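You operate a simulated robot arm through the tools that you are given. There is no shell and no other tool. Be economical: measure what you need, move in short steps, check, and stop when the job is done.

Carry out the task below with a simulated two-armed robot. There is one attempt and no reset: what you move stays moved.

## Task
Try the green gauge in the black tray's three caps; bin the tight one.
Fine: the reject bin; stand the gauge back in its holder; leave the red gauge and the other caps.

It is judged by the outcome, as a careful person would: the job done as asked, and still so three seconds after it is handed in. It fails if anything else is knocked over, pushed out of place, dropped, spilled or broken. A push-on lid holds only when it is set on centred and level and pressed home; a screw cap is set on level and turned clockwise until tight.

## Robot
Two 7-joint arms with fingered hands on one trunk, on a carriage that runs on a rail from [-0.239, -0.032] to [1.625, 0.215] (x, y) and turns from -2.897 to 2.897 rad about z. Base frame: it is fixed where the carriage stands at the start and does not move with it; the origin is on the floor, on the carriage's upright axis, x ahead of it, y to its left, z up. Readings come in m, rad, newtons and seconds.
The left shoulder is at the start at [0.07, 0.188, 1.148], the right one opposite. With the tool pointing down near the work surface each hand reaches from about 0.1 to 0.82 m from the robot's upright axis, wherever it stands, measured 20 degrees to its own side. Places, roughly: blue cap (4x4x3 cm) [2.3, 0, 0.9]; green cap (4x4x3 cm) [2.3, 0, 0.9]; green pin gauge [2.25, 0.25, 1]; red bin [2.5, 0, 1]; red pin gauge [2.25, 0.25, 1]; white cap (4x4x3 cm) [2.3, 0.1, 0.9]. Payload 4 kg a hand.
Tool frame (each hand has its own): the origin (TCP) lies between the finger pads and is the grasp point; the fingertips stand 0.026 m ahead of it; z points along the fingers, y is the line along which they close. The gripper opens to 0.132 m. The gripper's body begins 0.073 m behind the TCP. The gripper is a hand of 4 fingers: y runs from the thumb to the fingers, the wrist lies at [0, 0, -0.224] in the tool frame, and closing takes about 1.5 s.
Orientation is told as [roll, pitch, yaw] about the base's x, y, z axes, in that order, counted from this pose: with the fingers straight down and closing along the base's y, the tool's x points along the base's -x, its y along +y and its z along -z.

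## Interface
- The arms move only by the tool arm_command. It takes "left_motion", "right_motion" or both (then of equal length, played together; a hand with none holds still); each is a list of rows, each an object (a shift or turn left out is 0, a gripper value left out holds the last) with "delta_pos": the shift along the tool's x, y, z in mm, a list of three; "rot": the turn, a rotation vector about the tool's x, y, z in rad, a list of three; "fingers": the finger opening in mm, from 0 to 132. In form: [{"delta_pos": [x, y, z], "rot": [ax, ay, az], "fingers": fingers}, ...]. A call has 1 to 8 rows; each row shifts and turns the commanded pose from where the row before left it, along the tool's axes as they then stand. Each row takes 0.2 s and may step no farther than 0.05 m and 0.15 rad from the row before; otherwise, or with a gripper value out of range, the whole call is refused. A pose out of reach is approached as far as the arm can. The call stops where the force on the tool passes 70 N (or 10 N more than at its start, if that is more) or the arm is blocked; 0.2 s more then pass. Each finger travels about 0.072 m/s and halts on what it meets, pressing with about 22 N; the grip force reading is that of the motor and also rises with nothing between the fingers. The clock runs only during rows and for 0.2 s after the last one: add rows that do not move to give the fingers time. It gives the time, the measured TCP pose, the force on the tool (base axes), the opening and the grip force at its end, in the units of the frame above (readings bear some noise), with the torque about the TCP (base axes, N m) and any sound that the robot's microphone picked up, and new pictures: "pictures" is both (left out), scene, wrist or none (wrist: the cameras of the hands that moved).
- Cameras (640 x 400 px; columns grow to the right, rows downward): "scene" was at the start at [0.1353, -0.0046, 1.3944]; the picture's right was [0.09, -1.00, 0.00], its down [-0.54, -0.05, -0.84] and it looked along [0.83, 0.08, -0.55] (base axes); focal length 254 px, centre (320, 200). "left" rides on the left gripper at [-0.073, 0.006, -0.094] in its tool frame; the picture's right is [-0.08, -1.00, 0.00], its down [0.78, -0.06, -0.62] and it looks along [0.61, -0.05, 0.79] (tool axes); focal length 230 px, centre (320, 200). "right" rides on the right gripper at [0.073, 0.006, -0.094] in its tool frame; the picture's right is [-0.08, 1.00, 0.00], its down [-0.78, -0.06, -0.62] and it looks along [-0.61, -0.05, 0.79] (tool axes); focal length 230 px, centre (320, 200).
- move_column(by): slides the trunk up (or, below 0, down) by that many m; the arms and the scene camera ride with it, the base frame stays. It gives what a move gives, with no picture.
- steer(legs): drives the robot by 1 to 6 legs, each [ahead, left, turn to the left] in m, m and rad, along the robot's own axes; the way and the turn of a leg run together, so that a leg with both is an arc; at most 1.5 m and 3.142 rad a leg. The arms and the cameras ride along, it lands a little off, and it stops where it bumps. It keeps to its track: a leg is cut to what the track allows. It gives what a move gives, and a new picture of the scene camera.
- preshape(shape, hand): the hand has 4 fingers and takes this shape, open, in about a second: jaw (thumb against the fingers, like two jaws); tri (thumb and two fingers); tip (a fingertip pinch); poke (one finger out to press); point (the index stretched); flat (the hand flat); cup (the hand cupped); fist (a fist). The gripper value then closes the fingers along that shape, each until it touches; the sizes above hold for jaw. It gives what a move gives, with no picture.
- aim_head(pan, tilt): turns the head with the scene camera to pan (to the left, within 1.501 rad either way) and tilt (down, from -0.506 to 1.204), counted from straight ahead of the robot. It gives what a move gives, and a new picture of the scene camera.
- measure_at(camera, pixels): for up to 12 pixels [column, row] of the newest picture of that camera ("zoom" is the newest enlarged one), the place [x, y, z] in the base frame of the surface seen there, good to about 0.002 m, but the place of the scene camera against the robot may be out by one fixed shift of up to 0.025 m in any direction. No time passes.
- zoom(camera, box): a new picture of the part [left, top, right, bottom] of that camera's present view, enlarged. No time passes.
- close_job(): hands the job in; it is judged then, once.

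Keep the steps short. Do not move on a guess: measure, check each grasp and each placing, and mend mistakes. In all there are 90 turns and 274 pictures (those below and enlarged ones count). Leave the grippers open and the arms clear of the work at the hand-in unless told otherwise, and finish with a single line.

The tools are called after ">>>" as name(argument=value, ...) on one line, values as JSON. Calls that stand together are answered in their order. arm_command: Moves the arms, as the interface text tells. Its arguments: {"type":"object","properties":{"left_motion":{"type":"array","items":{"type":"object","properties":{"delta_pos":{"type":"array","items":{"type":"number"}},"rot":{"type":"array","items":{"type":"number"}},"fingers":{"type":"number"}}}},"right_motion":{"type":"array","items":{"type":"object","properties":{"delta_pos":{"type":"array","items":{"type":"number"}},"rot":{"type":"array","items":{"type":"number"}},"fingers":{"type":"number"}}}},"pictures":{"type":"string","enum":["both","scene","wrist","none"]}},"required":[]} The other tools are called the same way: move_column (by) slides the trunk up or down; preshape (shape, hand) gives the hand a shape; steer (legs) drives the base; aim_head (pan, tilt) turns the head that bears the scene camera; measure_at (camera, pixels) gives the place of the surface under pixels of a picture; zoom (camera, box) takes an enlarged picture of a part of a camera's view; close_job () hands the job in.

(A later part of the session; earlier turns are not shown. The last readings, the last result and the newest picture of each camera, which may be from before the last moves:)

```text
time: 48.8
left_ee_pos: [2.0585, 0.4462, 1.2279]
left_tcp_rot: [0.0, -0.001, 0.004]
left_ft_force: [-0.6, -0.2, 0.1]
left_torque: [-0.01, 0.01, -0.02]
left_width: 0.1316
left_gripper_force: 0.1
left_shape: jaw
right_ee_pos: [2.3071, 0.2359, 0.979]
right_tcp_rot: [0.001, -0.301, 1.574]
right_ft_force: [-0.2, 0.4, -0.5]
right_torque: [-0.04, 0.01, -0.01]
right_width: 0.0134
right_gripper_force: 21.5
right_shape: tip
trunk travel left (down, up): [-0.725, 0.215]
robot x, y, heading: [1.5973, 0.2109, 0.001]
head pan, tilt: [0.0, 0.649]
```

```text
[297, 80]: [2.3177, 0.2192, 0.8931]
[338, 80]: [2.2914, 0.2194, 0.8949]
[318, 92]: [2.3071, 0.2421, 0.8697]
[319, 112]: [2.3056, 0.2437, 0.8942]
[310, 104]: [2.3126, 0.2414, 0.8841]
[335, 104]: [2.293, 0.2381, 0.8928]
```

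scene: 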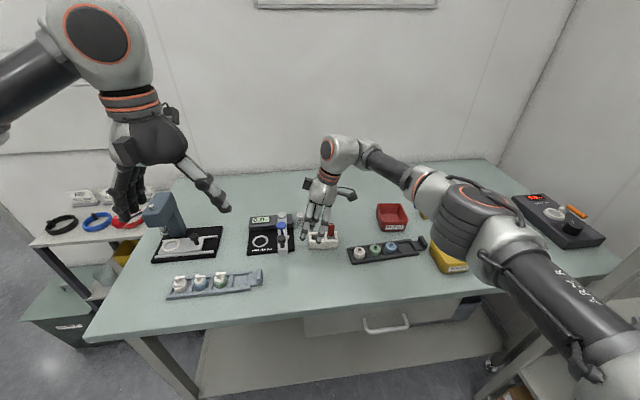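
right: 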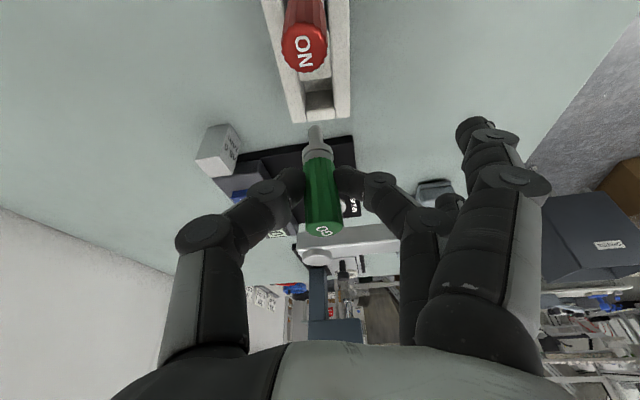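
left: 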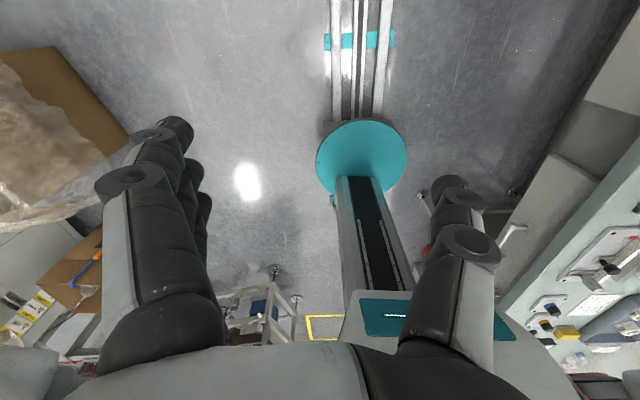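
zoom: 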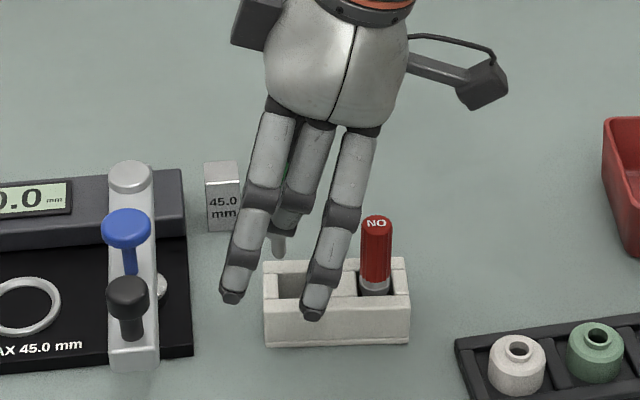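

Nearly vertical. Fine-correct 1.5° both ways, shift to the slot centre (y −10 mm), and check before descending.

>>> arm_command(right_motion=[{"rot": [-0.02, 0.02, 0]}, {"delta_pos": [9.4, 0.5, -2.7]}, {}, {}], pictures="wrist")

>>> zoom(camera="right", box=[240, 60, 400, 160])

>>> measure_at(camera="right", pixels=[[316, 130], [316, 138], [318, 155], [320, 170], [322, 190], [323, 205], [324, 218], [311, 137], [322, 137], [309, 220], [338, 220]])

```text
time: 49.8
left_ee_pos: [2.0589, 0.4462, 1.2272]
left_tcp_rot: [-0.002, -0.001, 0.003]
left_ft_force: [-0.3, 0.2, 0.0]
left_torque: [0.02, -0.01, -0.01]
left_width: 0.1319
left_gripper_force: 0.0
left_shape: jaw
right_ee_pos: [2.3064, 0.226, 0.9787]
right_tcp_rot: [0.021, -0.279, 1.574]
right_ft_force: [-0.3, 0.0, -0.8]
right_torque: [0.02, -0.03, 0.03]
right_width: 0.0135
right_gripper_force: 22.2
right_shape: tip
trunk travel left (down, up): [-0.725, 0.215]
robot x, y, heading: [1.5995, 0.2155, 0.003]
head pan, tilt: [0.0, 0.649]
```

right: 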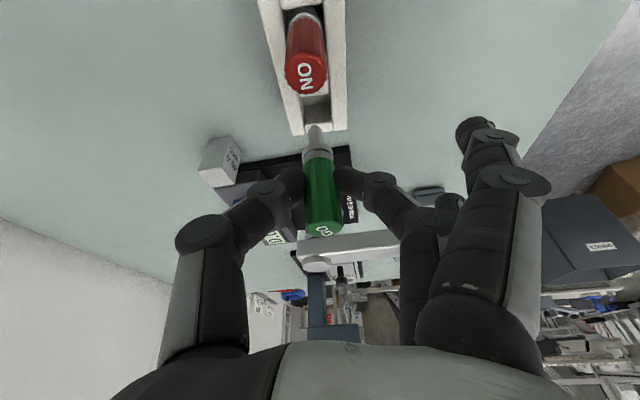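

```text
4.00 times, centred on (320, 110) of right
```

zoom: 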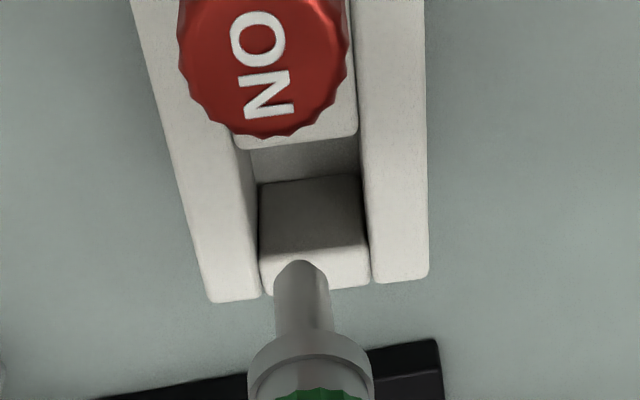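

```text
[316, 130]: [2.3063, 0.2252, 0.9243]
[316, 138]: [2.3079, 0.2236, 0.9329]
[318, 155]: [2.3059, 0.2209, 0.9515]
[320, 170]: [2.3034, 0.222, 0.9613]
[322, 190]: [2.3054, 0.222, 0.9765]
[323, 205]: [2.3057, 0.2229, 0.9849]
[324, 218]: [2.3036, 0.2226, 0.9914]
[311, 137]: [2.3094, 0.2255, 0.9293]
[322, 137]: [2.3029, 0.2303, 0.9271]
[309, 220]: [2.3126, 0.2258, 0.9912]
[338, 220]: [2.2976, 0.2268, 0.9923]
```

Vertical and over the slot centre. Descend 40 mm straight down (base z).

>>> arm_command(right_motion=[{"delta_pos": [4.13, 0, 14.4]}, {"delta_pos": [4.13, 0, 14.4]}, {"delta_pos": [2.75, 0, 9.6]}, {}], pictures="wrist")

>>> zoom(camera="right", box=[240, 90, 400, 190])

>>> zoom(camera="scene", box=[270, 180, 370, 260])

```text
time: 50.8
left_ee_pos: [2.058, 0.4462, 1.228]
left_tcp_rot: [0.0, 0.0, 0.004]
left_ft_force: [0.4, 0.3, -0.2]
left_torque: [0.0, 0.01, 0.02]
left_width: 0.1319
left_gripper_force: 0.1
left_shape: jaw
right_ee_pos: [2.3048, 0.228, 0.9375]
right_tcp_rot: [0.019, -0.281, 1.574]
right_ft_force: [0.1, -0.1, -1.5]
right_torque: [-0.01, 0.01, -0.01]
right_width: 0.0134
right_gripper_force: 22.4
right_shape: tip
trunk travel left (down, up): [-0.725, 0.215]
robot x, y, heading: [1.6004, 0.2106, 0.002]
head pan, tilt: [0.0, 0.649]
```

right: 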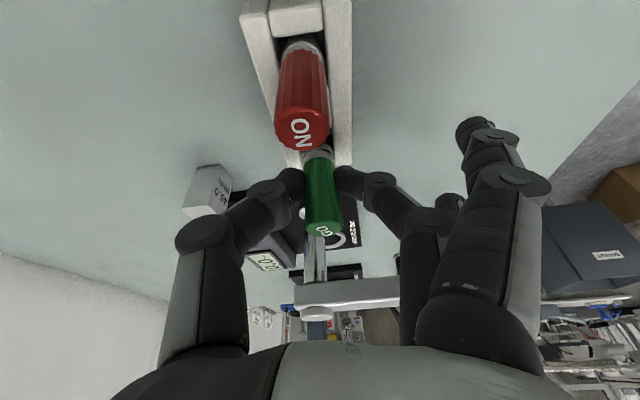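

```text
4.00 times, centred on (320, 140) of right
```

zoom: 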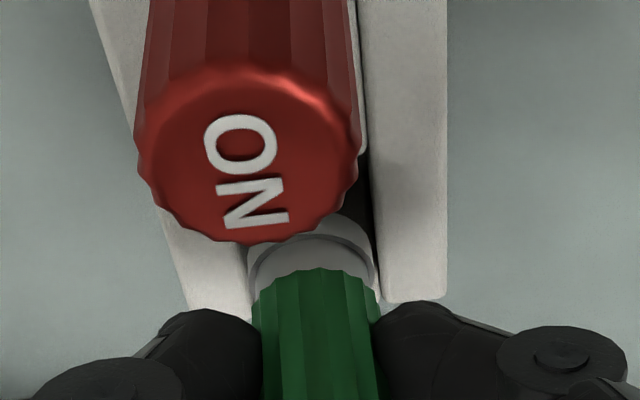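

```text
5.00 times, centred on (320, 220) of scene
```

zoom: 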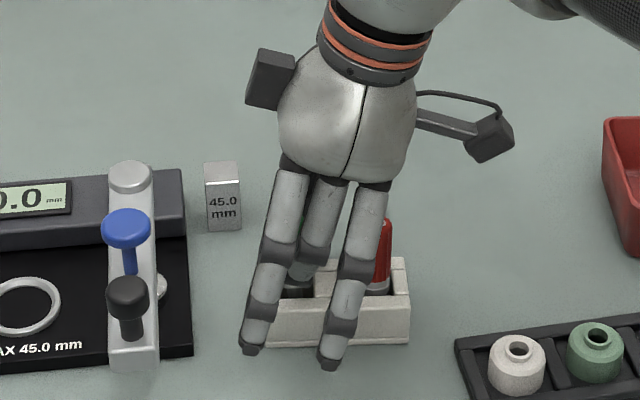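

Pin and collar entering. Shift +1 mm x and lower further in small steps.

>>> arm_command(right_motion=[{"delta_pos": [0, -1, 0]}, {"delta_pos": [1.1, 0, 3.85]}, {"delta_pos": [0.55, 0, 1.9]}], pictures="none")

```text
time: 51.6
left_ee_pos: [2.0583, 0.4455, 1.2281]
left_tcp_rot: [0.001, 0.001, 0.004]
left_ft_force: [0.1, 0.0, -0.9]
left_torque: [0.04, 0.0, -0.01]
left_width: 0.132
left_gripper_force: 0.0
left_shape: jaw
right_ee_pos: [2.3056, 0.2263, 0.9319]
right_tcp_rot: [0.02, -0.279, 1.574]
right_ft_force: [0.4, -0.6, -0.2]
right_torque: [0.01, 0.0, 0.0]
right_width: 0.0136
right_gripper_force: 21.9
right_shape: tip
trunk travel left (down, up): [-0.725, 0.215]
robot x, y, heading: [1.5961, 0.2116, 0.002]
head pan, tilt: [0.0, 0.649]
```

>>> arm_command(right_motion=[{"delta_pos": [0.4, 0, 1.45]}, {"delta_pos": [0.3, 0, 1.0]}], pictures="none")

```text
time: 52.2
left_ee_pos: [2.0594, 0.4452, 1.229]
left_tcp_rot: [0.0, 0.0, 0.002]
left_ft_force: [-0.4, 0.3, 0.8]
left_torque: [-0.03, -0.03, 0.0]
left_width: 0.1319
left_gripper_force: 0.1
left_shape: jaw
right_ee_pos: [2.3057, 0.2266, 0.93]
right_tcp_rot: [0.019, -0.28, 1.574]
right_ft_force: [-1.0, 0.4, -0.9]
right_torque: [0.03, 0.0, 0.01]
right_width: 0.0135
right_gripper_force: 22.2
right_shape: tip
trunk travel left (down, up): [-0.725, 0.215]
robot x, y, heading: [1.5982, 0.2139, -0.0]
head pan, tilt: [0.0, 0.649]
```

>>> arm_command(right_motion=[{"delta_pos": [0.4, 0, 1.45]}, {"delta_pos": [0.3, 0, 1.0]}], pictures="wrist")

>>> zoom(camera="right", box=[240, 90, 400, 250])

>>> measure_at(camera="right", pixels=[[320, 165], [322, 178], [322, 190], [323, 205], [324, 218], [324, 230], [309, 220], [338, 220], [308, 175], [334, 175]])

```text
time: 52.8
left_ee_pos: [2.0577, 0.4461, 1.228]
left_tcp_rot: [0.0, -0.003, 0.002]
left_ft_force: [0.2, -0.2, 0.0]
left_torque: [0.01, -0.01, -0.01]
left_width: 0.1318
left_gripper_force: 0.1
left_shape: jaw
right_ee_pos: [2.3063, 0.2273, 0.93]
right_tcp_rot: [0.02, -0.281, 1.574]
right_ft_force: [0.8, 0.3, 4.8]
right_torque: [0.0, -0.03, 0.01]
right_width: 0.0134
right_gripper_force: 22.3
right_shape: tip
trunk travel left (down, up): [-0.725, 0.215]
robot x, y, heading: [1.5998, 0.215, 0.002]
head pan, tilt: [0.0, 0.649]
```

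right: 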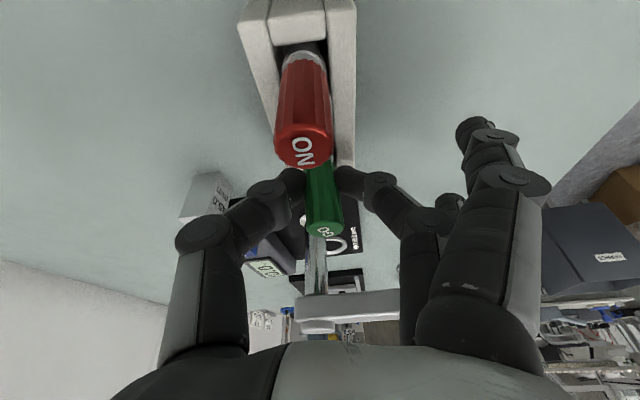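

```text
2.50 times, centred on (320, 170) of right
```

zoom: 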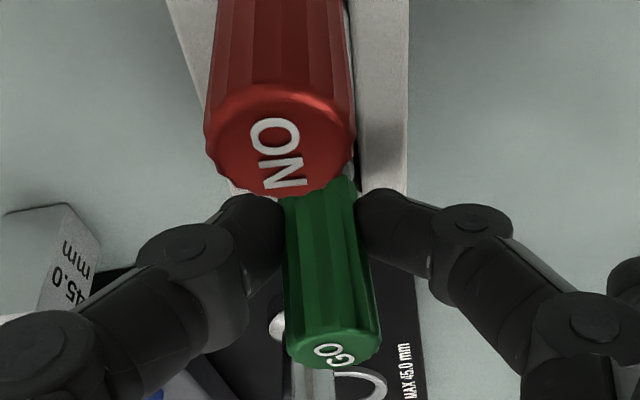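

```text
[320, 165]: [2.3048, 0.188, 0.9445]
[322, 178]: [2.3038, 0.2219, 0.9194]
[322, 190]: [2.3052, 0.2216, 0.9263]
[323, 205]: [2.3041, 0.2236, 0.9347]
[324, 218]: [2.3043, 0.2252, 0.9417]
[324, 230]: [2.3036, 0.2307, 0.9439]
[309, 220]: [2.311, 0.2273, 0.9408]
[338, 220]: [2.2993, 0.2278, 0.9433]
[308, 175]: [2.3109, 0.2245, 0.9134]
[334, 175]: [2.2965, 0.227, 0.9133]
```

Contact at 4.8 N. Check the lean with more points before releasing.

>>> measure_at(camera="zoom", pixels=[[318, 200], [318, 215], [320, 230], [320, 245], [322, 260], [323, 275], [325, 290], [326, 305], [328, 318], [330, 330], [333, 345], [335, 358]])

>>> zoom(camera="scene", box=[290, 200, 350, 250])

```text
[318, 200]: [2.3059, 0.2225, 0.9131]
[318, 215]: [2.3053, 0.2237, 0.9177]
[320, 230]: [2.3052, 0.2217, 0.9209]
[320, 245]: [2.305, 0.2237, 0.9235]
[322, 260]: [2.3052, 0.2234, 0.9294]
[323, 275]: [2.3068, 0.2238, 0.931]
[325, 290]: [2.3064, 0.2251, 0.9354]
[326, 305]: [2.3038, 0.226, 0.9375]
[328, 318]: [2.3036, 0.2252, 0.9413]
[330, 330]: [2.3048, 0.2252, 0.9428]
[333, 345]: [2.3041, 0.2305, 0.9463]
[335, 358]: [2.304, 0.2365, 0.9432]
```

```text
8.00 times, centred on (320, 225) of scene
```

zoom: 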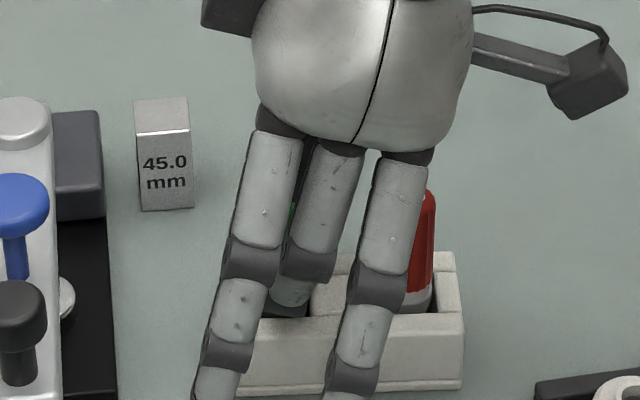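

About 6° lean to +y. Raise 3 mm, rotate 0.1 rad more, shift y −3 mm, re-measure.

>>> arm_command(right_motion=[{"delta_pos": [-0.8, 0, -2.9]}, {"rot": [0, -0.1, 0]}, {"delta_pos": [2.8, 0, -1.1]}, {}], pictures="wrist")

>>> zoom(camera="right", box=[240, 90, 400, 250])

>>> measure_at(camera="zoom", pixels=[[318, 215], [320, 225], [320, 235], [320, 245], [322, 260], [323, 275], [325, 290], [326, 305], [328, 318], [330, 330], [333, 345], [335, 358]])

```text
time: 53.8
left_ee_pos: [2.0577, 0.4452, 1.2282]
left_tcp_rot: [0.001, -0.001, 0.004]
left_ft_force: [-0.1, 0.6, 0.1]
left_torque: [-0.01, -0.01, 0.03]
left_width: 0.1322
left_gripper_force: 0.1
left_shape: jaw
right_ee_pos: [2.307, 0.2231, 0.9313]
right_tcp_rot: [0.02, -0.382, 1.572]
right_ft_force: [0.1, 0.2, -1.6]
right_torque: [-0.04, -0.03, -0.01]
right_width: 0.0134
right_gripper_force: 22.3
right_shape: tip
trunk travel left (down, up): [-0.725, 0.215]
robot x, y, heading: [1.599, 0.2116, 0.001]
head pan, tilt: [0.0, 0.649]
```

right: 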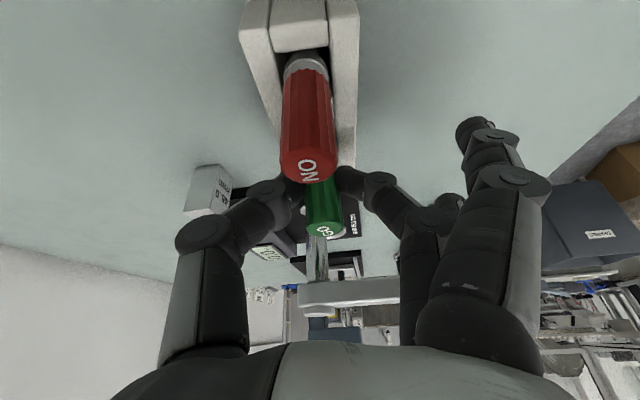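

```text
2.50 times, centred on (320, 170) of right
```

zoom: 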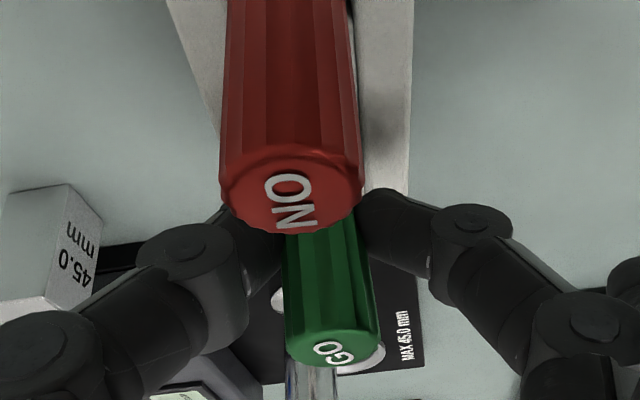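

```text
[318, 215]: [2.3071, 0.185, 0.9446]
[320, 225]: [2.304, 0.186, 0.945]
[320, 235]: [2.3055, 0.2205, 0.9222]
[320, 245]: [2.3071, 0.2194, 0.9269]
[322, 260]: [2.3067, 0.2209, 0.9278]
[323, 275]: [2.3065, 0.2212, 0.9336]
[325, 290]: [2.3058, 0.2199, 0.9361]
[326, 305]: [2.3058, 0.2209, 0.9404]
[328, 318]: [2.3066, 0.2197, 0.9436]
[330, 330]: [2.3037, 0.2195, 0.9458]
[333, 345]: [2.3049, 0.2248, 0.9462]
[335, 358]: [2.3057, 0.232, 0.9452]
```

Now vertical (front face y 0.2205 all along, as originally), top z 0.9455. Lower ~1.5 mm to touch.

>>> arm_command(right_motion=[{"delta_pos": [0.5, 0, 1.3]}], pictures="none")

```text
time: 54.2
left_ee_pos: [2.0586, 0.4454, 1.2277]
left_tcp_rot: [0.0, 0.0, 0.003]
left_ft_force: [0.9, -0.1, -0.2]
left_torque: [-0.05, -0.02, 0.0]
left_width: 0.1319
left_gripper_force: 0.0
left_shape: jaw
right_ee_pos: [2.307, 0.2231, 0.93]
right_tcp_rot: [0.024, -0.38, 1.572]
right_ft_force: [0.6, -1.0, -1.2]
right_torque: [-0.04, 0.02, 0.01]
right_width: 0.0137
right_gripper_force: 22.6
right_shape: tip
trunk travel left (down, up): [-0.725, 0.215]
robot x, y, heading: [1.598, 0.2108, 0.003]
head pan, tilt: [0.0, 0.649]
```

>>> arm_command(right_motion=[{"delta_pos": [0.4, 0, 0.9]}], pictures="none")

```text
time: 54.6
left_ee_pos: [2.0588, 0.4451, 1.2282]
left_tcp_rot: [0.0, -0.001, 0.005]
left_ft_force: [0.2, -0.1, 0.1]
left_torque: [0.02, 0.02, 0.04]
left_width: 0.1319
left_gripper_force: 0.1
left_shape: jaw
right_ee_pos: [2.3073, 0.2229, 0.9296]
right_tcp_rot: [0.019, -0.38, 1.573]
right_ft_force: [-0.4, -0.5, 2.2]
right_torque: [0.04, -0.01, 0.01]
right_width: 0.0135
right_gripper_force: 21.8
right_shape: tip
trunk travel left (down, up): [-0.725, 0.215]
robot x, y, heading: [1.6008, 0.21, 0.005]
head pan, tilt: [0.0, 0.649]
```

Light touch (2.2 N). Release very gradually.

>>> arm_command(right_motion=[{"fingers": 14}, {"fingers": 16}, {"fingers": 18}, {"fingers": 22}, {"fingers": 28}, {"fingers": 36}, {"fingers": 46}, {}], pictures="wrist")

>>> zoom(camera="right", box=[240, 90, 400, 250])

>>> measure_at(camera="zoom", pixels=[[320, 245], [322, 260], [323, 275], [325, 290], [326, 305], [328, 318], [330, 330], [333, 345]])

```text
time: 56.4
left_ee_pos: [2.0581, 0.4464, 1.2279]
left_tcp_rot: [-0.001, 0.0, 0.003]
left_ft_force: [0.3, 0.6, -0.6]
left_torque: [-0.01, 0.01, -0.03]
left_width: 0.1315
left_gripper_force: 0.1
left_shape: jaw
right_ee_pos: [2.3069, 0.2237, 0.9284]
right_tcp_rot: [0.02, -0.381, 1.572]
right_ft_force: [0.2, -0.3, 0.5]
right_torque: [0.0, -0.03, 0.01]
right_width: 0.0456
right_gripper_force: 0.0
right_shape: tip
trunk travel left (down, up): [-0.725, 0.215]
robot x, y, heading: [1.5971, 0.2077, 0.002]
head pan, tilt: [0.0, 0.649]
```

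right: 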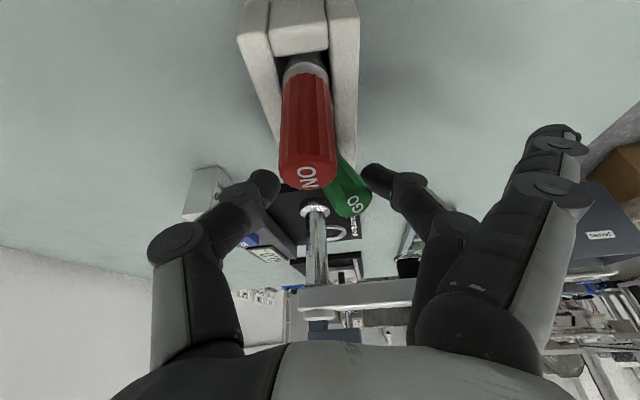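

```text
2.50 times, centred on (320, 170) of right
```

zoom: 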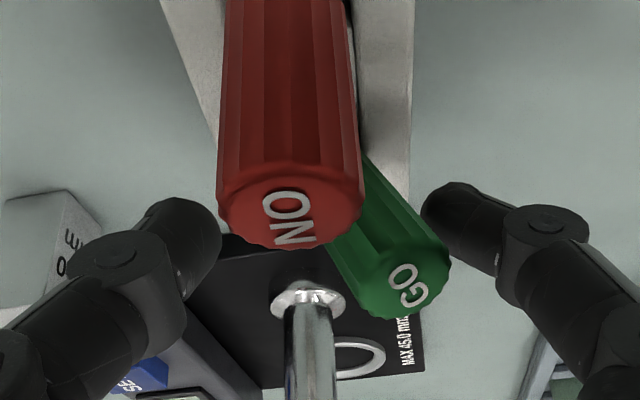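

```text
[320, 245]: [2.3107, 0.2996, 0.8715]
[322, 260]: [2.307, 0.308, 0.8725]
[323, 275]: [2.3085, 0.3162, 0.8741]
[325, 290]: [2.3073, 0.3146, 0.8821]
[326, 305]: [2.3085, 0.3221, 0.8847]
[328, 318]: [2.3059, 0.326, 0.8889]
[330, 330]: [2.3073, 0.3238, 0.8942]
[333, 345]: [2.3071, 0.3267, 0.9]
```

It tipped to −x again on opening. Measure how it leans now.

>>> measure_at(camera="zoom", pixels=[[375, 175], [380, 200], [385, 225], [390, 245], [400, 270], [405, 285], [410, 300], [370, 290], [445, 255], [425, 235]])

>>> zoom(camera="scene", box=[290, 200, 350, 250])

```text
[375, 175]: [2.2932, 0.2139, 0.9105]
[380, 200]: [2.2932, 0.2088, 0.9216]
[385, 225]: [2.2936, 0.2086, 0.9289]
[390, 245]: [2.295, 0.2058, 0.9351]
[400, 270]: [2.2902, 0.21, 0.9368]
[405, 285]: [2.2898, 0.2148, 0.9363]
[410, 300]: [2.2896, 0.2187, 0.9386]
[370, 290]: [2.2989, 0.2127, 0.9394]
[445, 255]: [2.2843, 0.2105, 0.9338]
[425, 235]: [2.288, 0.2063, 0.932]
```

```text
8.00 times, centred on (320, 225) of scene
```

zoom: 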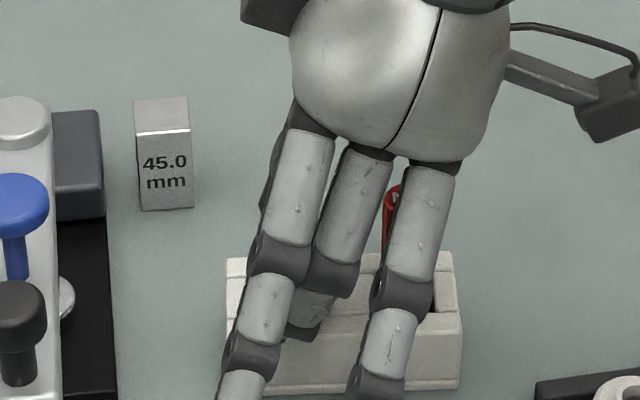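

The gauge now leans −x/−y in its slot. Withdraw along the tool axis and bring the tool back to vertical to see clearly.

>>> arm_command(right_motion=[{"delta_pos": [0, 0, -20]}, {"delta_pos": [0, 0, -25]}, {"delta_pos": [0, 0, -30]}, {"delta_pos": [0, 0, -30], "rot": [0, 0.12, 0]}, {"rot": [0, 0.13, 0]}, {"rot": [0.02, 0.13, 0]}, {"delta_pos": [-25, 0, 0]}, {}], pictures="both")

>>> zoom(camera="right", box=[240, 10, 400, 140])

>>> zoom(camera="scene", box=[280, 190, 380, 260])

```text
time: 58.2
left_ee_pos: [2.0587, 0.4443, 1.228]
left_tcp_rot: [0.0, 0.0, 0.004]
left_ft_force: [0.0, 0.2, -0.3]
left_torque: [0.04, -0.04, -0.01]
left_width: 0.1321
left_gripper_force: 0.1
left_shape: jaw
right_ee_pos: [2.3075, 0.2094, 1.0249]
right_tcp_rot: [-0.002, -0.001, 1.578]
right_ft_force: [-0.7, 0.3, 0.3]
right_torque: [-0.02, -0.01, 0.0]
right_width: 0.0458
right_gripper_force: 0.1
right_shape: tip
trunk travel left (down, up): [-0.725, 0.215]
robot x, y, heading: [1.5997, 0.2138, 0.004]
head pan, tilt: [0.0, 0.649]
```

scene: 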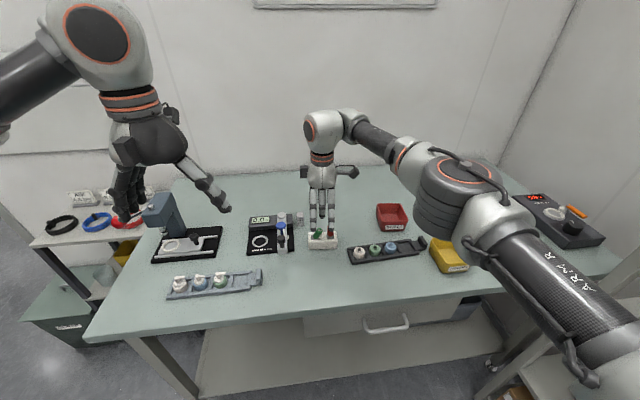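
right: 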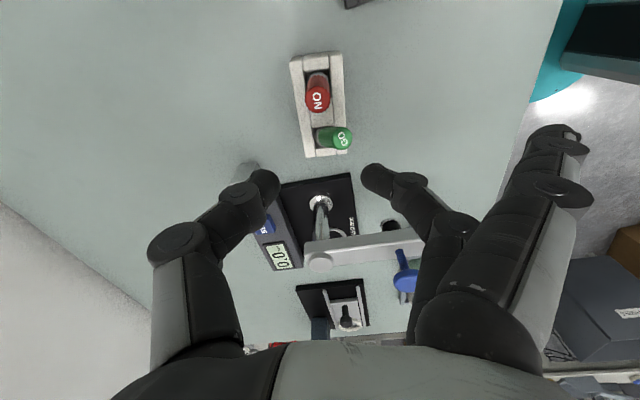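

```text
3.08 times, centred on (320, 75) of right
```

zoom: 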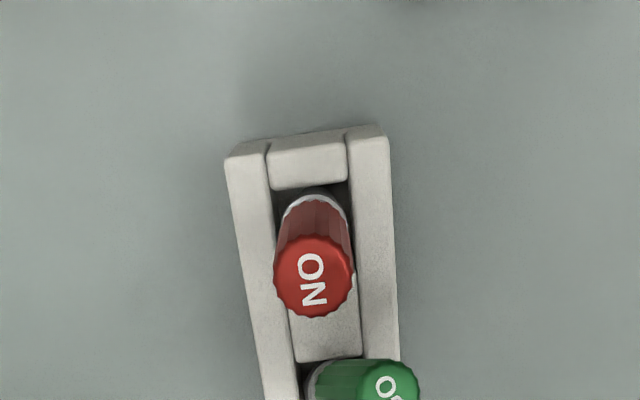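

```text
5.71 times, centred on (330, 225) of scene
```

zoom: 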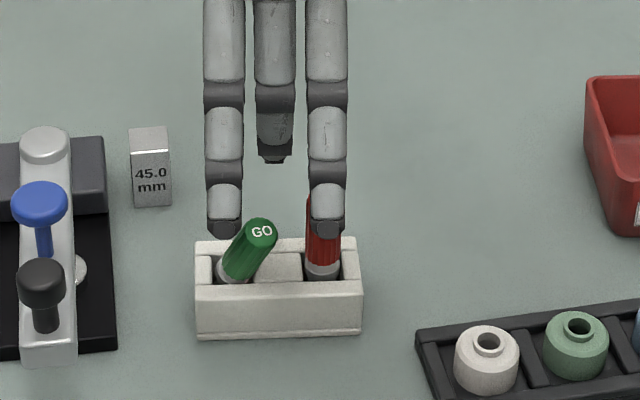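

>>> zoom(camera="right", box=[280, 100, 376, 160])

>>> measure_at(camera="zoom", pixels=[[415, 255], [380, 250], [340, 250], [300, 250], [265, 250], [415, 215], [410, 300], [365, 195], [360, 310], [285, 200], [275, 300], [460, 260]])

```text
6.67 times, centred on (328, 130) of right
```

zoom: 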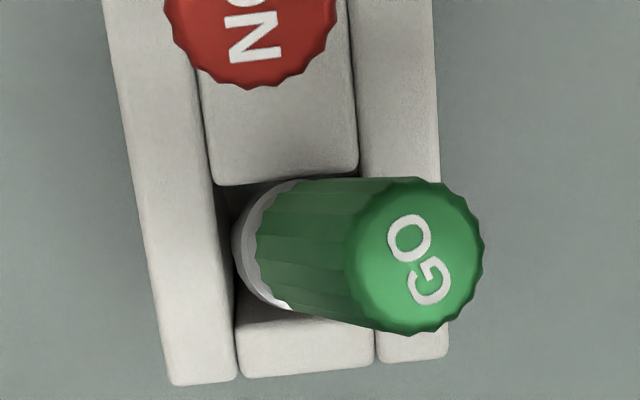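

```text
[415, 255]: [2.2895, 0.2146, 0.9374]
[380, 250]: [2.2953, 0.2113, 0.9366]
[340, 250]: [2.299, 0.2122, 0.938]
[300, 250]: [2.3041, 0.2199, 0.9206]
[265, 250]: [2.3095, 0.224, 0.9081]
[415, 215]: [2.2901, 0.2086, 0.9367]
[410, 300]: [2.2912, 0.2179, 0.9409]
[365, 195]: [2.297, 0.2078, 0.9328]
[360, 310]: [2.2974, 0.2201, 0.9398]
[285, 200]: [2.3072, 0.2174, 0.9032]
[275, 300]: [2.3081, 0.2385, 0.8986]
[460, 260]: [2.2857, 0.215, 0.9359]
```

Lean is ~26° towards (−x,−y). I yaw the hand by 45° so the fingers close along the lean direction, which will bring it upright in both directions.

>>> arm_command(right_motion=[{"rot": [0, 0, -0.14], "fingers": 75}, {"rot": [0, 0, -0.14]}, {"rot": [0, 0, -0.14]}, {"rot": [0, 0, -0.14]}, {"rot": [0, 0, -0.14]}, {"rot": [0, 0, -0.085]}, {"delta_pos": [-14.4, -13.2, 0]}, {}], pictures="both")

>>> zoom(camera="right", box=[200, 50, 440, 200])

```text
time: 60.0
left_ee_pos: [2.0589, 0.4456, 1.229]
left_tcp_rot: [-0.001, -0.001, 0.003]
left_ft_force: [0.0, -0.6, -0.4]
left_torque: [0.02, 0.0, 0.02]
left_width: 0.1319
left_gripper_force: 0.1
left_shape: jaw
right_ee_pos: [2.3062, 0.2271, 1.0256]
right_tcp_rot: [-0.002, -0.001, 2.365]
right_ft_force: [-0.3, 0.5, -0.4]
right_torque: [0.03, 0.01, 0.04]
right_width: 0.0743
right_gripper_force: 0.1
right_shape: tip
trunk travel left (down, up): [-0.725, 0.215]
robot x, y, heading: [1.5971, 0.2099, 0.003]
head pan, tilt: [0.0, 0.649]
```

scene: 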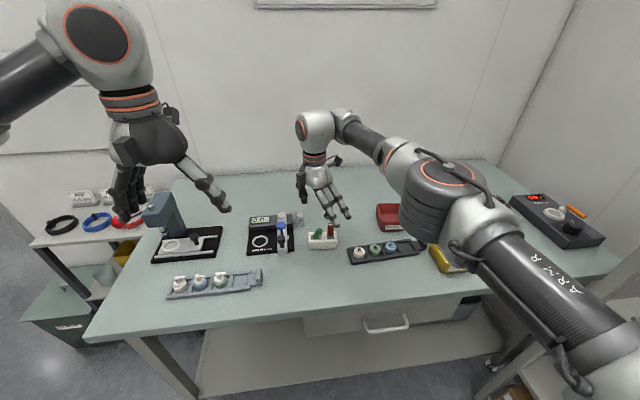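
right: 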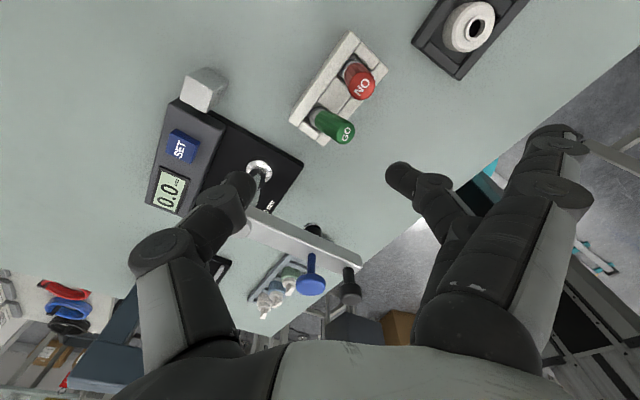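

```text
2.67 times, centred on (320, 125) of right
```

zoom: 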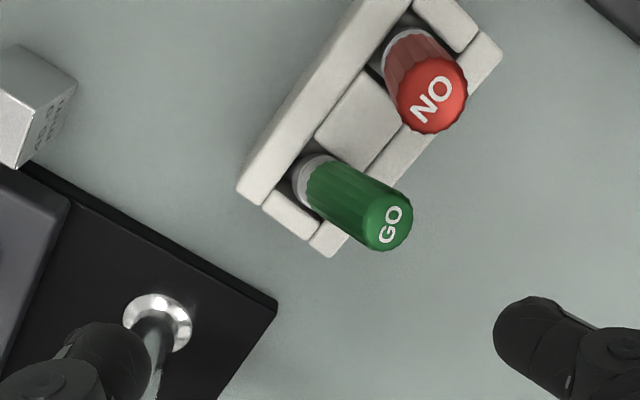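

Check the neighbours' heights before lowering the thumb side there.

>>> measure_at(camera="right", pixels=[[260, 168], [268, 185], [300, 235], [250, 225], [312, 282], [205, 80], [215, 95], [190, 120], [300, 160], [232, 120], [240, 185], [400, 172]])

```text
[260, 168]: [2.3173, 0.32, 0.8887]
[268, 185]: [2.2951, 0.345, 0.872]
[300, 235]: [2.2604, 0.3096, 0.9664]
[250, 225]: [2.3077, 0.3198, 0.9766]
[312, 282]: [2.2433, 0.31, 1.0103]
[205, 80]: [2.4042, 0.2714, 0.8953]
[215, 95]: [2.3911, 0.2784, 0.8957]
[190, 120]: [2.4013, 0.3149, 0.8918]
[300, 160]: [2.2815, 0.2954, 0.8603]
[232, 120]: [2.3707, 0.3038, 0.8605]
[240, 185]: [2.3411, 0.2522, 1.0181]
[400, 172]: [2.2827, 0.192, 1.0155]
```

Clear: caliper beam at y≥0.31. Narrow to 66 mm and lower to z≈0.955, check, then on.

>>> arm_command(right_motion=[{"delta_pos": [0, 2, 20], "fingers": 66}, {"delta_pos": [0, 0, 25]}, {"delta_pos": [0, 0, 25]}, {}], pictures="both")

>>> zoom(camera="scene", box=[270, 180, 370, 260])

>>> zoom(camera="right", box=[200, 80, 440, 230])

```text
time: 61.0
left_ee_pos: [2.0576, 0.4455, 1.2279]
left_tcp_rot: [0.0, 0.0, 0.004]
left_ft_force: [-0.5, 0.2, -0.6]
left_torque: [0.03, 0.0, 0.0]
left_width: 0.1318
left_gripper_force: 0.0
left_shape: jaw
right_ee_pos: [2.3056, 0.2275, 0.9566]
right_tcp_rot: [-0.003, 0.003, 2.363]
right_ft_force: [0.3, -0.3, 0.2]
right_torque: [0.01, -0.02, -0.01]
right_width: 0.067
right_gripper_force: 0.0
right_shape: tip
trunk travel left (down, up): [-0.725, 0.215]
robot x, y, heading: [1.5951, 0.2144, 0.0]
head pan, tilt: [0.0, 0.649]
```

scene: 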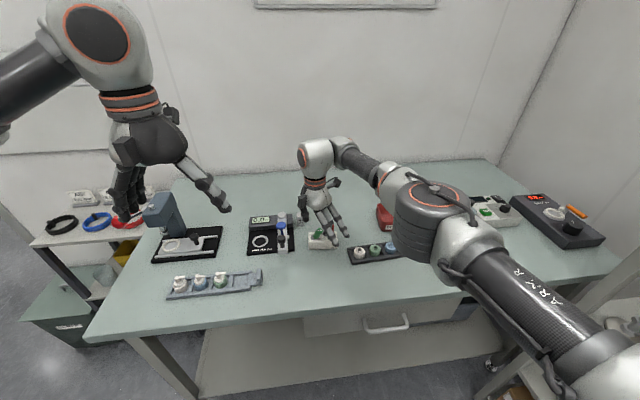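
right: 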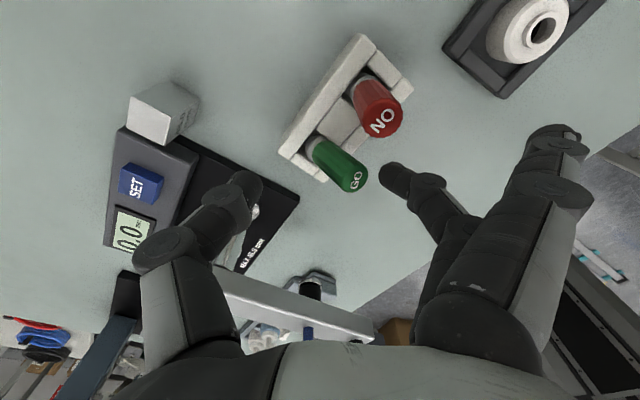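

```text
5.00 times, centred on (320, 220) of scene
```

zoom: 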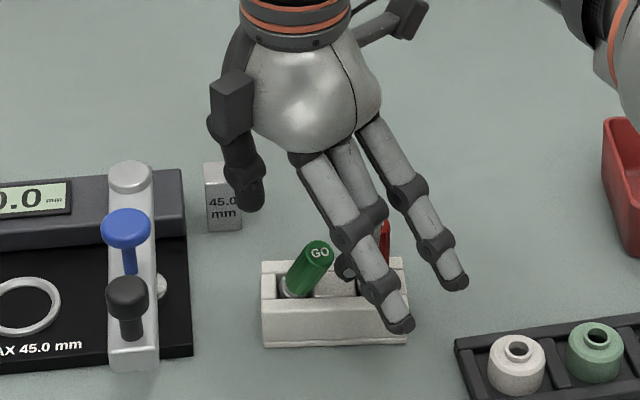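

```text
2.67 times, centred on (320, 155) of right
```

zoom: 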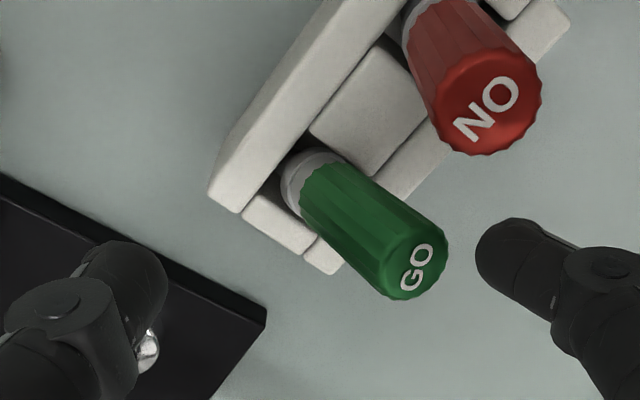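

Fingers straddle the gauge with clearance; lower to z 0.932 and close slowly to a loose cage (17 mm).

>>> arm_command(right_motion=[{"delta_pos": [0, 0, 12]}, {"delta_pos": [0, 0, 12], "fingers": 56}, {"fingers": 46}, {"fingers": 36}, {"fingers": 28}, {"fingers": 22}, {"fingers": 17}, {}], pictures="wrist")

>>> zoom(camera="right", box=[240, 90, 400, 250])

```text
time: 62.8
left_ee_pos: [2.0575, 0.4455, 1.2278]
left_tcp_rot: [-0.001, -0.001, 0.002]
left_ft_force: [0.7, -0.7, 0.7]
left_torque: [0.01, 0.0, -0.01]
left_width: 0.1318
left_gripper_force: 0.1
left_shape: jaw
right_ee_pos: [2.3068, 0.228, 0.9335]
right_tcp_rot: [-0.001, 0.003, 2.363]
right_ft_force: [0.0, -1.2, 0.2]
right_torque: [0.0, 0.03, 0.03]
right_width: 0.0184
right_gripper_force: 0.0
right_shape: tip
trunk travel left (down, up): [-0.725, 0.215]
robot x, y, heading: [1.5975, 0.2084, 0.006]
head pan, tilt: [0.0, 0.649]
```

right: 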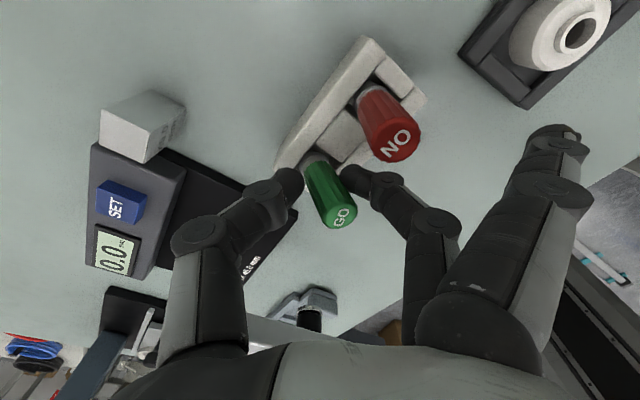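

```text
2.50 times, centred on (320, 170) of right
```

zoom: 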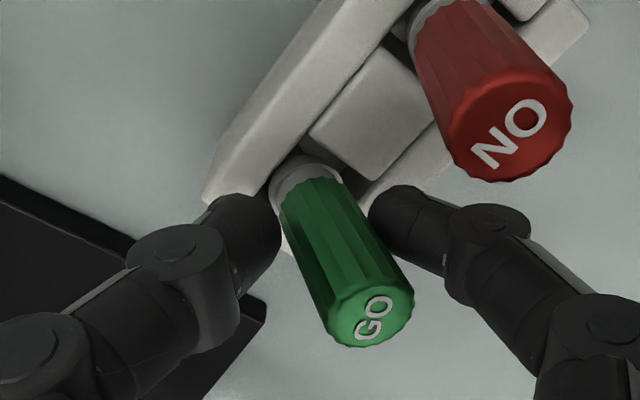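

The fingertips touch too low on the handle (contact is near the tips), so it pivots. I open a bit, raise 13 mm and close higher on the handle.

>>> arm_command(right_motion=[{"fingers": 30}, {"delta_pos": [0, 0, -7], "fingers": 36}, {"delta_pos": [0, 0, -6], "fingers": 40}, {}, {"fingers": 32}, {"fingers": 25}, {"fingers": 19}, {}], pictures="wrist")

>>> zoom(camera="right", box=[240, 90, 400, 250])

```text
time: 64.6
left_ee_pos: [2.0597, 0.4445, 1.2266]
left_tcp_rot: [0.001, 0.001, 0.004]
left_ft_force: [0.3, -0.1, -0.1]
left_torque: [0.01, 0.04, -0.04]
left_width: 0.1321
left_gripper_force: 0.1
left_shape: jaw
right_ee_pos: [2.3056, 0.227, 0.9465]
right_tcp_rot: [0.001, -0.001, 2.364]
right_ft_force: [-0.3, -0.8, -0.1]
right_torque: [0.0, 0.02, 0.01]
right_width: 0.0196
right_gripper_force: 0.0
right_shape: tip
trunk travel left (down, up): [-0.725, 0.215]
robot x, y, heading: [1.5965, 0.2111, 0.003]
head pan, tilt: [0.0, 0.649]
```

right: 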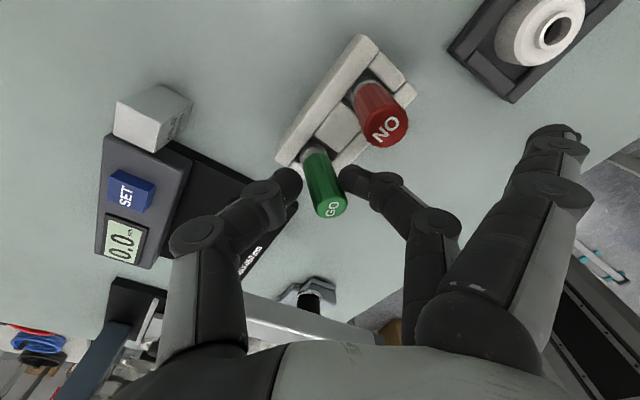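

```text
2.50 times, centred on (320, 170) of right
```

zoom: 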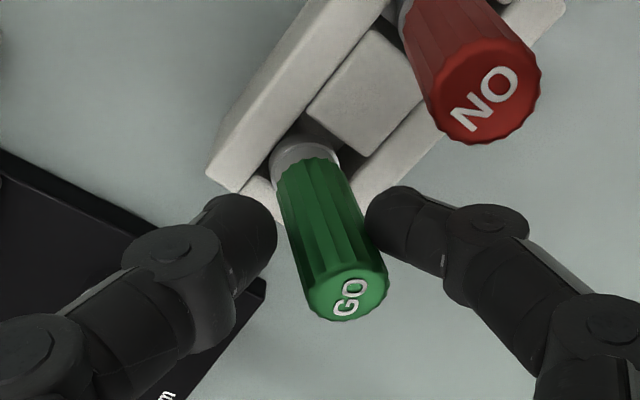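

Much better. Close further in small steps to ~14.5 and look.

>>> arm_command(right_motion=[{"fingers": 17}, {"fingers": 15.5}, {"fingers": 14.5}, {}, {}], pictures="wrist")

>>> zoom(camera="right", box=[240, 90, 400, 250])

>>> measure_at(camera="zoom", pixels=[[306, 175], [310, 190], [314, 205], [318, 220], [322, 235], [326, 250], [330, 265], [335, 280], [345, 305], [300, 150], [368, 285], [318, 310]])

```text
time: 65.8
left_ee_pos: [2.0584, 0.4454, 1.2281]
left_tcp_rot: [0.001, 0.001, 0.004]
left_ft_force: [-0.4, 0.1, 0.3]
left_torque: [-0.01, 0.02, 0.0]
left_width: 0.1321
left_gripper_force: 0.1
left_shape: jaw
right_ee_pos: [2.3061, 0.2268, 0.9466]
right_tcp_rot: [0.002, 0.001, 2.363]
right_ft_force: [0.2, -0.4, 1.1]
right_torque: [-0.02, 0.02, 0.0]
right_width: 0.0151
right_gripper_force: 0.0
right_shape: tip
trunk travel left (down, up): [-0.725, 0.215]
robot x, y, heading: [1.6, 0.2129, 0.002]
head pan, tilt: [0.0, 0.649]
```

right: 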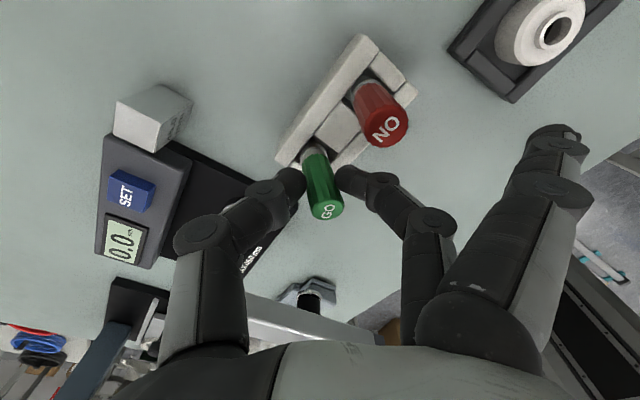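

```text
2.50 times, centred on (320, 170) of right
```

zoom: 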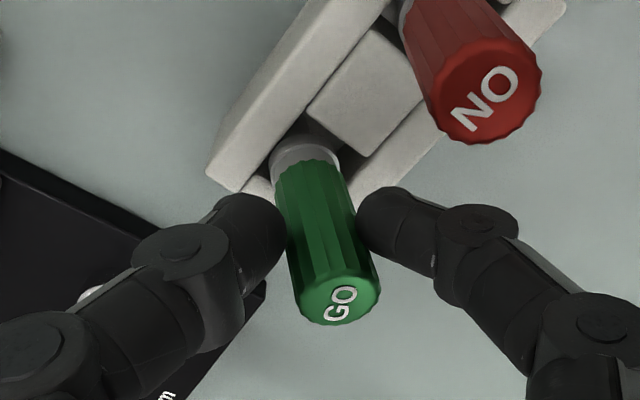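

```text
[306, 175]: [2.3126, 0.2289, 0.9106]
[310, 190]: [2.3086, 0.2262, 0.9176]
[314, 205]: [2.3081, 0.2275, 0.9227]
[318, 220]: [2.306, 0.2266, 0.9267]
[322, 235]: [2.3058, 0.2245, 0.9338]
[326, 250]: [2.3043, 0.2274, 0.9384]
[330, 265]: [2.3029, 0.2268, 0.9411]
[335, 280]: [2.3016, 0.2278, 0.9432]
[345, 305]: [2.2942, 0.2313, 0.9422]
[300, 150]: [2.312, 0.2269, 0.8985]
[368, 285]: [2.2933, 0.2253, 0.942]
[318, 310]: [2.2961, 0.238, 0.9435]
```

It still leans ~17° to −x. I grip firmly here, lift, level in the air as before, and this time release in ~0.3 mm steps so nothing kicks it.

>>> arm_command(right_motion=[{"fingers": 8}, {"fingers": 0}, {}, {}, {"delta_pos": [0, 0, -10]}, {"delta_pos": [0, 0, -20]}, {"delta_pos": [0, 0, -20]}, {}], pictures="wrist")

>>> zoom(camera="right", box=[240, 90, 400, 250])

```text
time: 67.6
left_ee_pos: [2.0581, 0.4456, 1.2276]
left_tcp_rot: [0.001, -0.001, 0.002]
left_ft_force: [-0.6, -0.2, -0.1]
left_torque: [0.03, -0.01, 0.03]
left_width: 0.1321
left_gripper_force: 0.1
left_shape: jaw
right_ee_pos: [2.304, 0.2277, 0.9931]
right_tcp_rot: [0.002, 0.001, 2.364]
right_ft_force: [0.0, -1.1, 0.0]
right_torque: [-0.01, 0.02, -0.01]
right_width: 0.0023
right_gripper_force: 22.1
right_shape: tip
trunk travel left (down, up): [-0.725, 0.215]
robot x, y, heading: [1.5991, 0.2134, 0.008]
head pan, tilt: [0.0, 0.649]
```

right: 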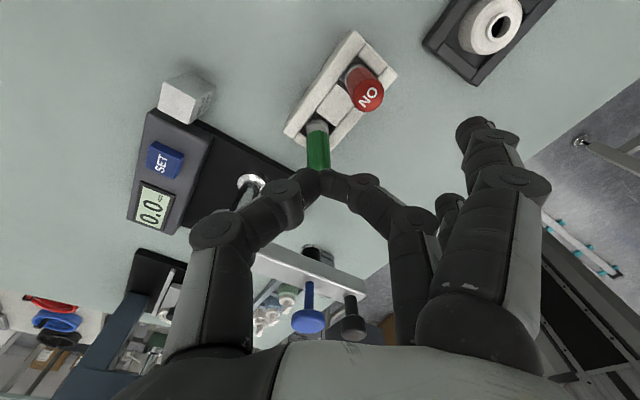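

```text
2.50 times, centred on (320, 170) of right
```

zoom: 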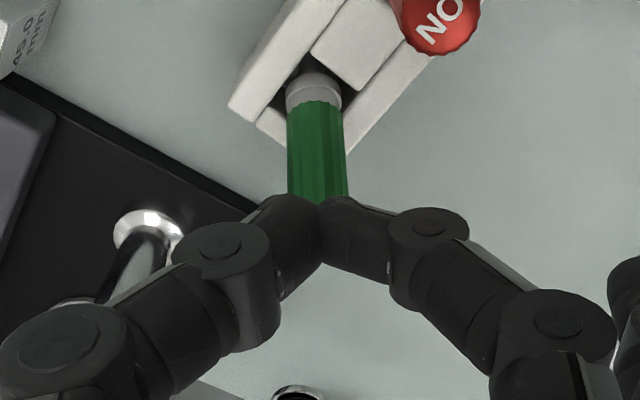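

The fingers slipped off over the top and closed empty; the gauge is still in the slot. Measure its lean now.

>>> measure_at(camera="zoom", pixels=[[314, 90], [316, 110], [317, 125], [317, 140], [318, 155], [318, 170], [318, 185], [318, 195], [290, 150], [345, 150], [290, 110], [340, 110]])

>>> zoom(camera="scene", box=[280, 190, 370, 260])

```text
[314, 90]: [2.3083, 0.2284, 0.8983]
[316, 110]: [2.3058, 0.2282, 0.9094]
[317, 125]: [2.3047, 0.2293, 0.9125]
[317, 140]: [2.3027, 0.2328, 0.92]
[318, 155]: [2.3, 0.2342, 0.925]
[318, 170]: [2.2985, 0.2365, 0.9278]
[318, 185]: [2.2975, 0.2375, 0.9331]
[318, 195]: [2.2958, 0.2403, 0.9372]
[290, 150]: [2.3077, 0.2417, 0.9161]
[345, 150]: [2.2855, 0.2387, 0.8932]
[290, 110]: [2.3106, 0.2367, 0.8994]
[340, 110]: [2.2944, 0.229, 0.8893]
```

```text
5.71 times, centred on (325, 225) of scene
```

zoom: 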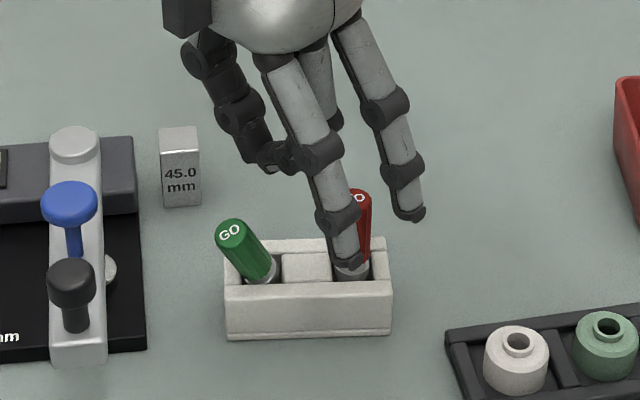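

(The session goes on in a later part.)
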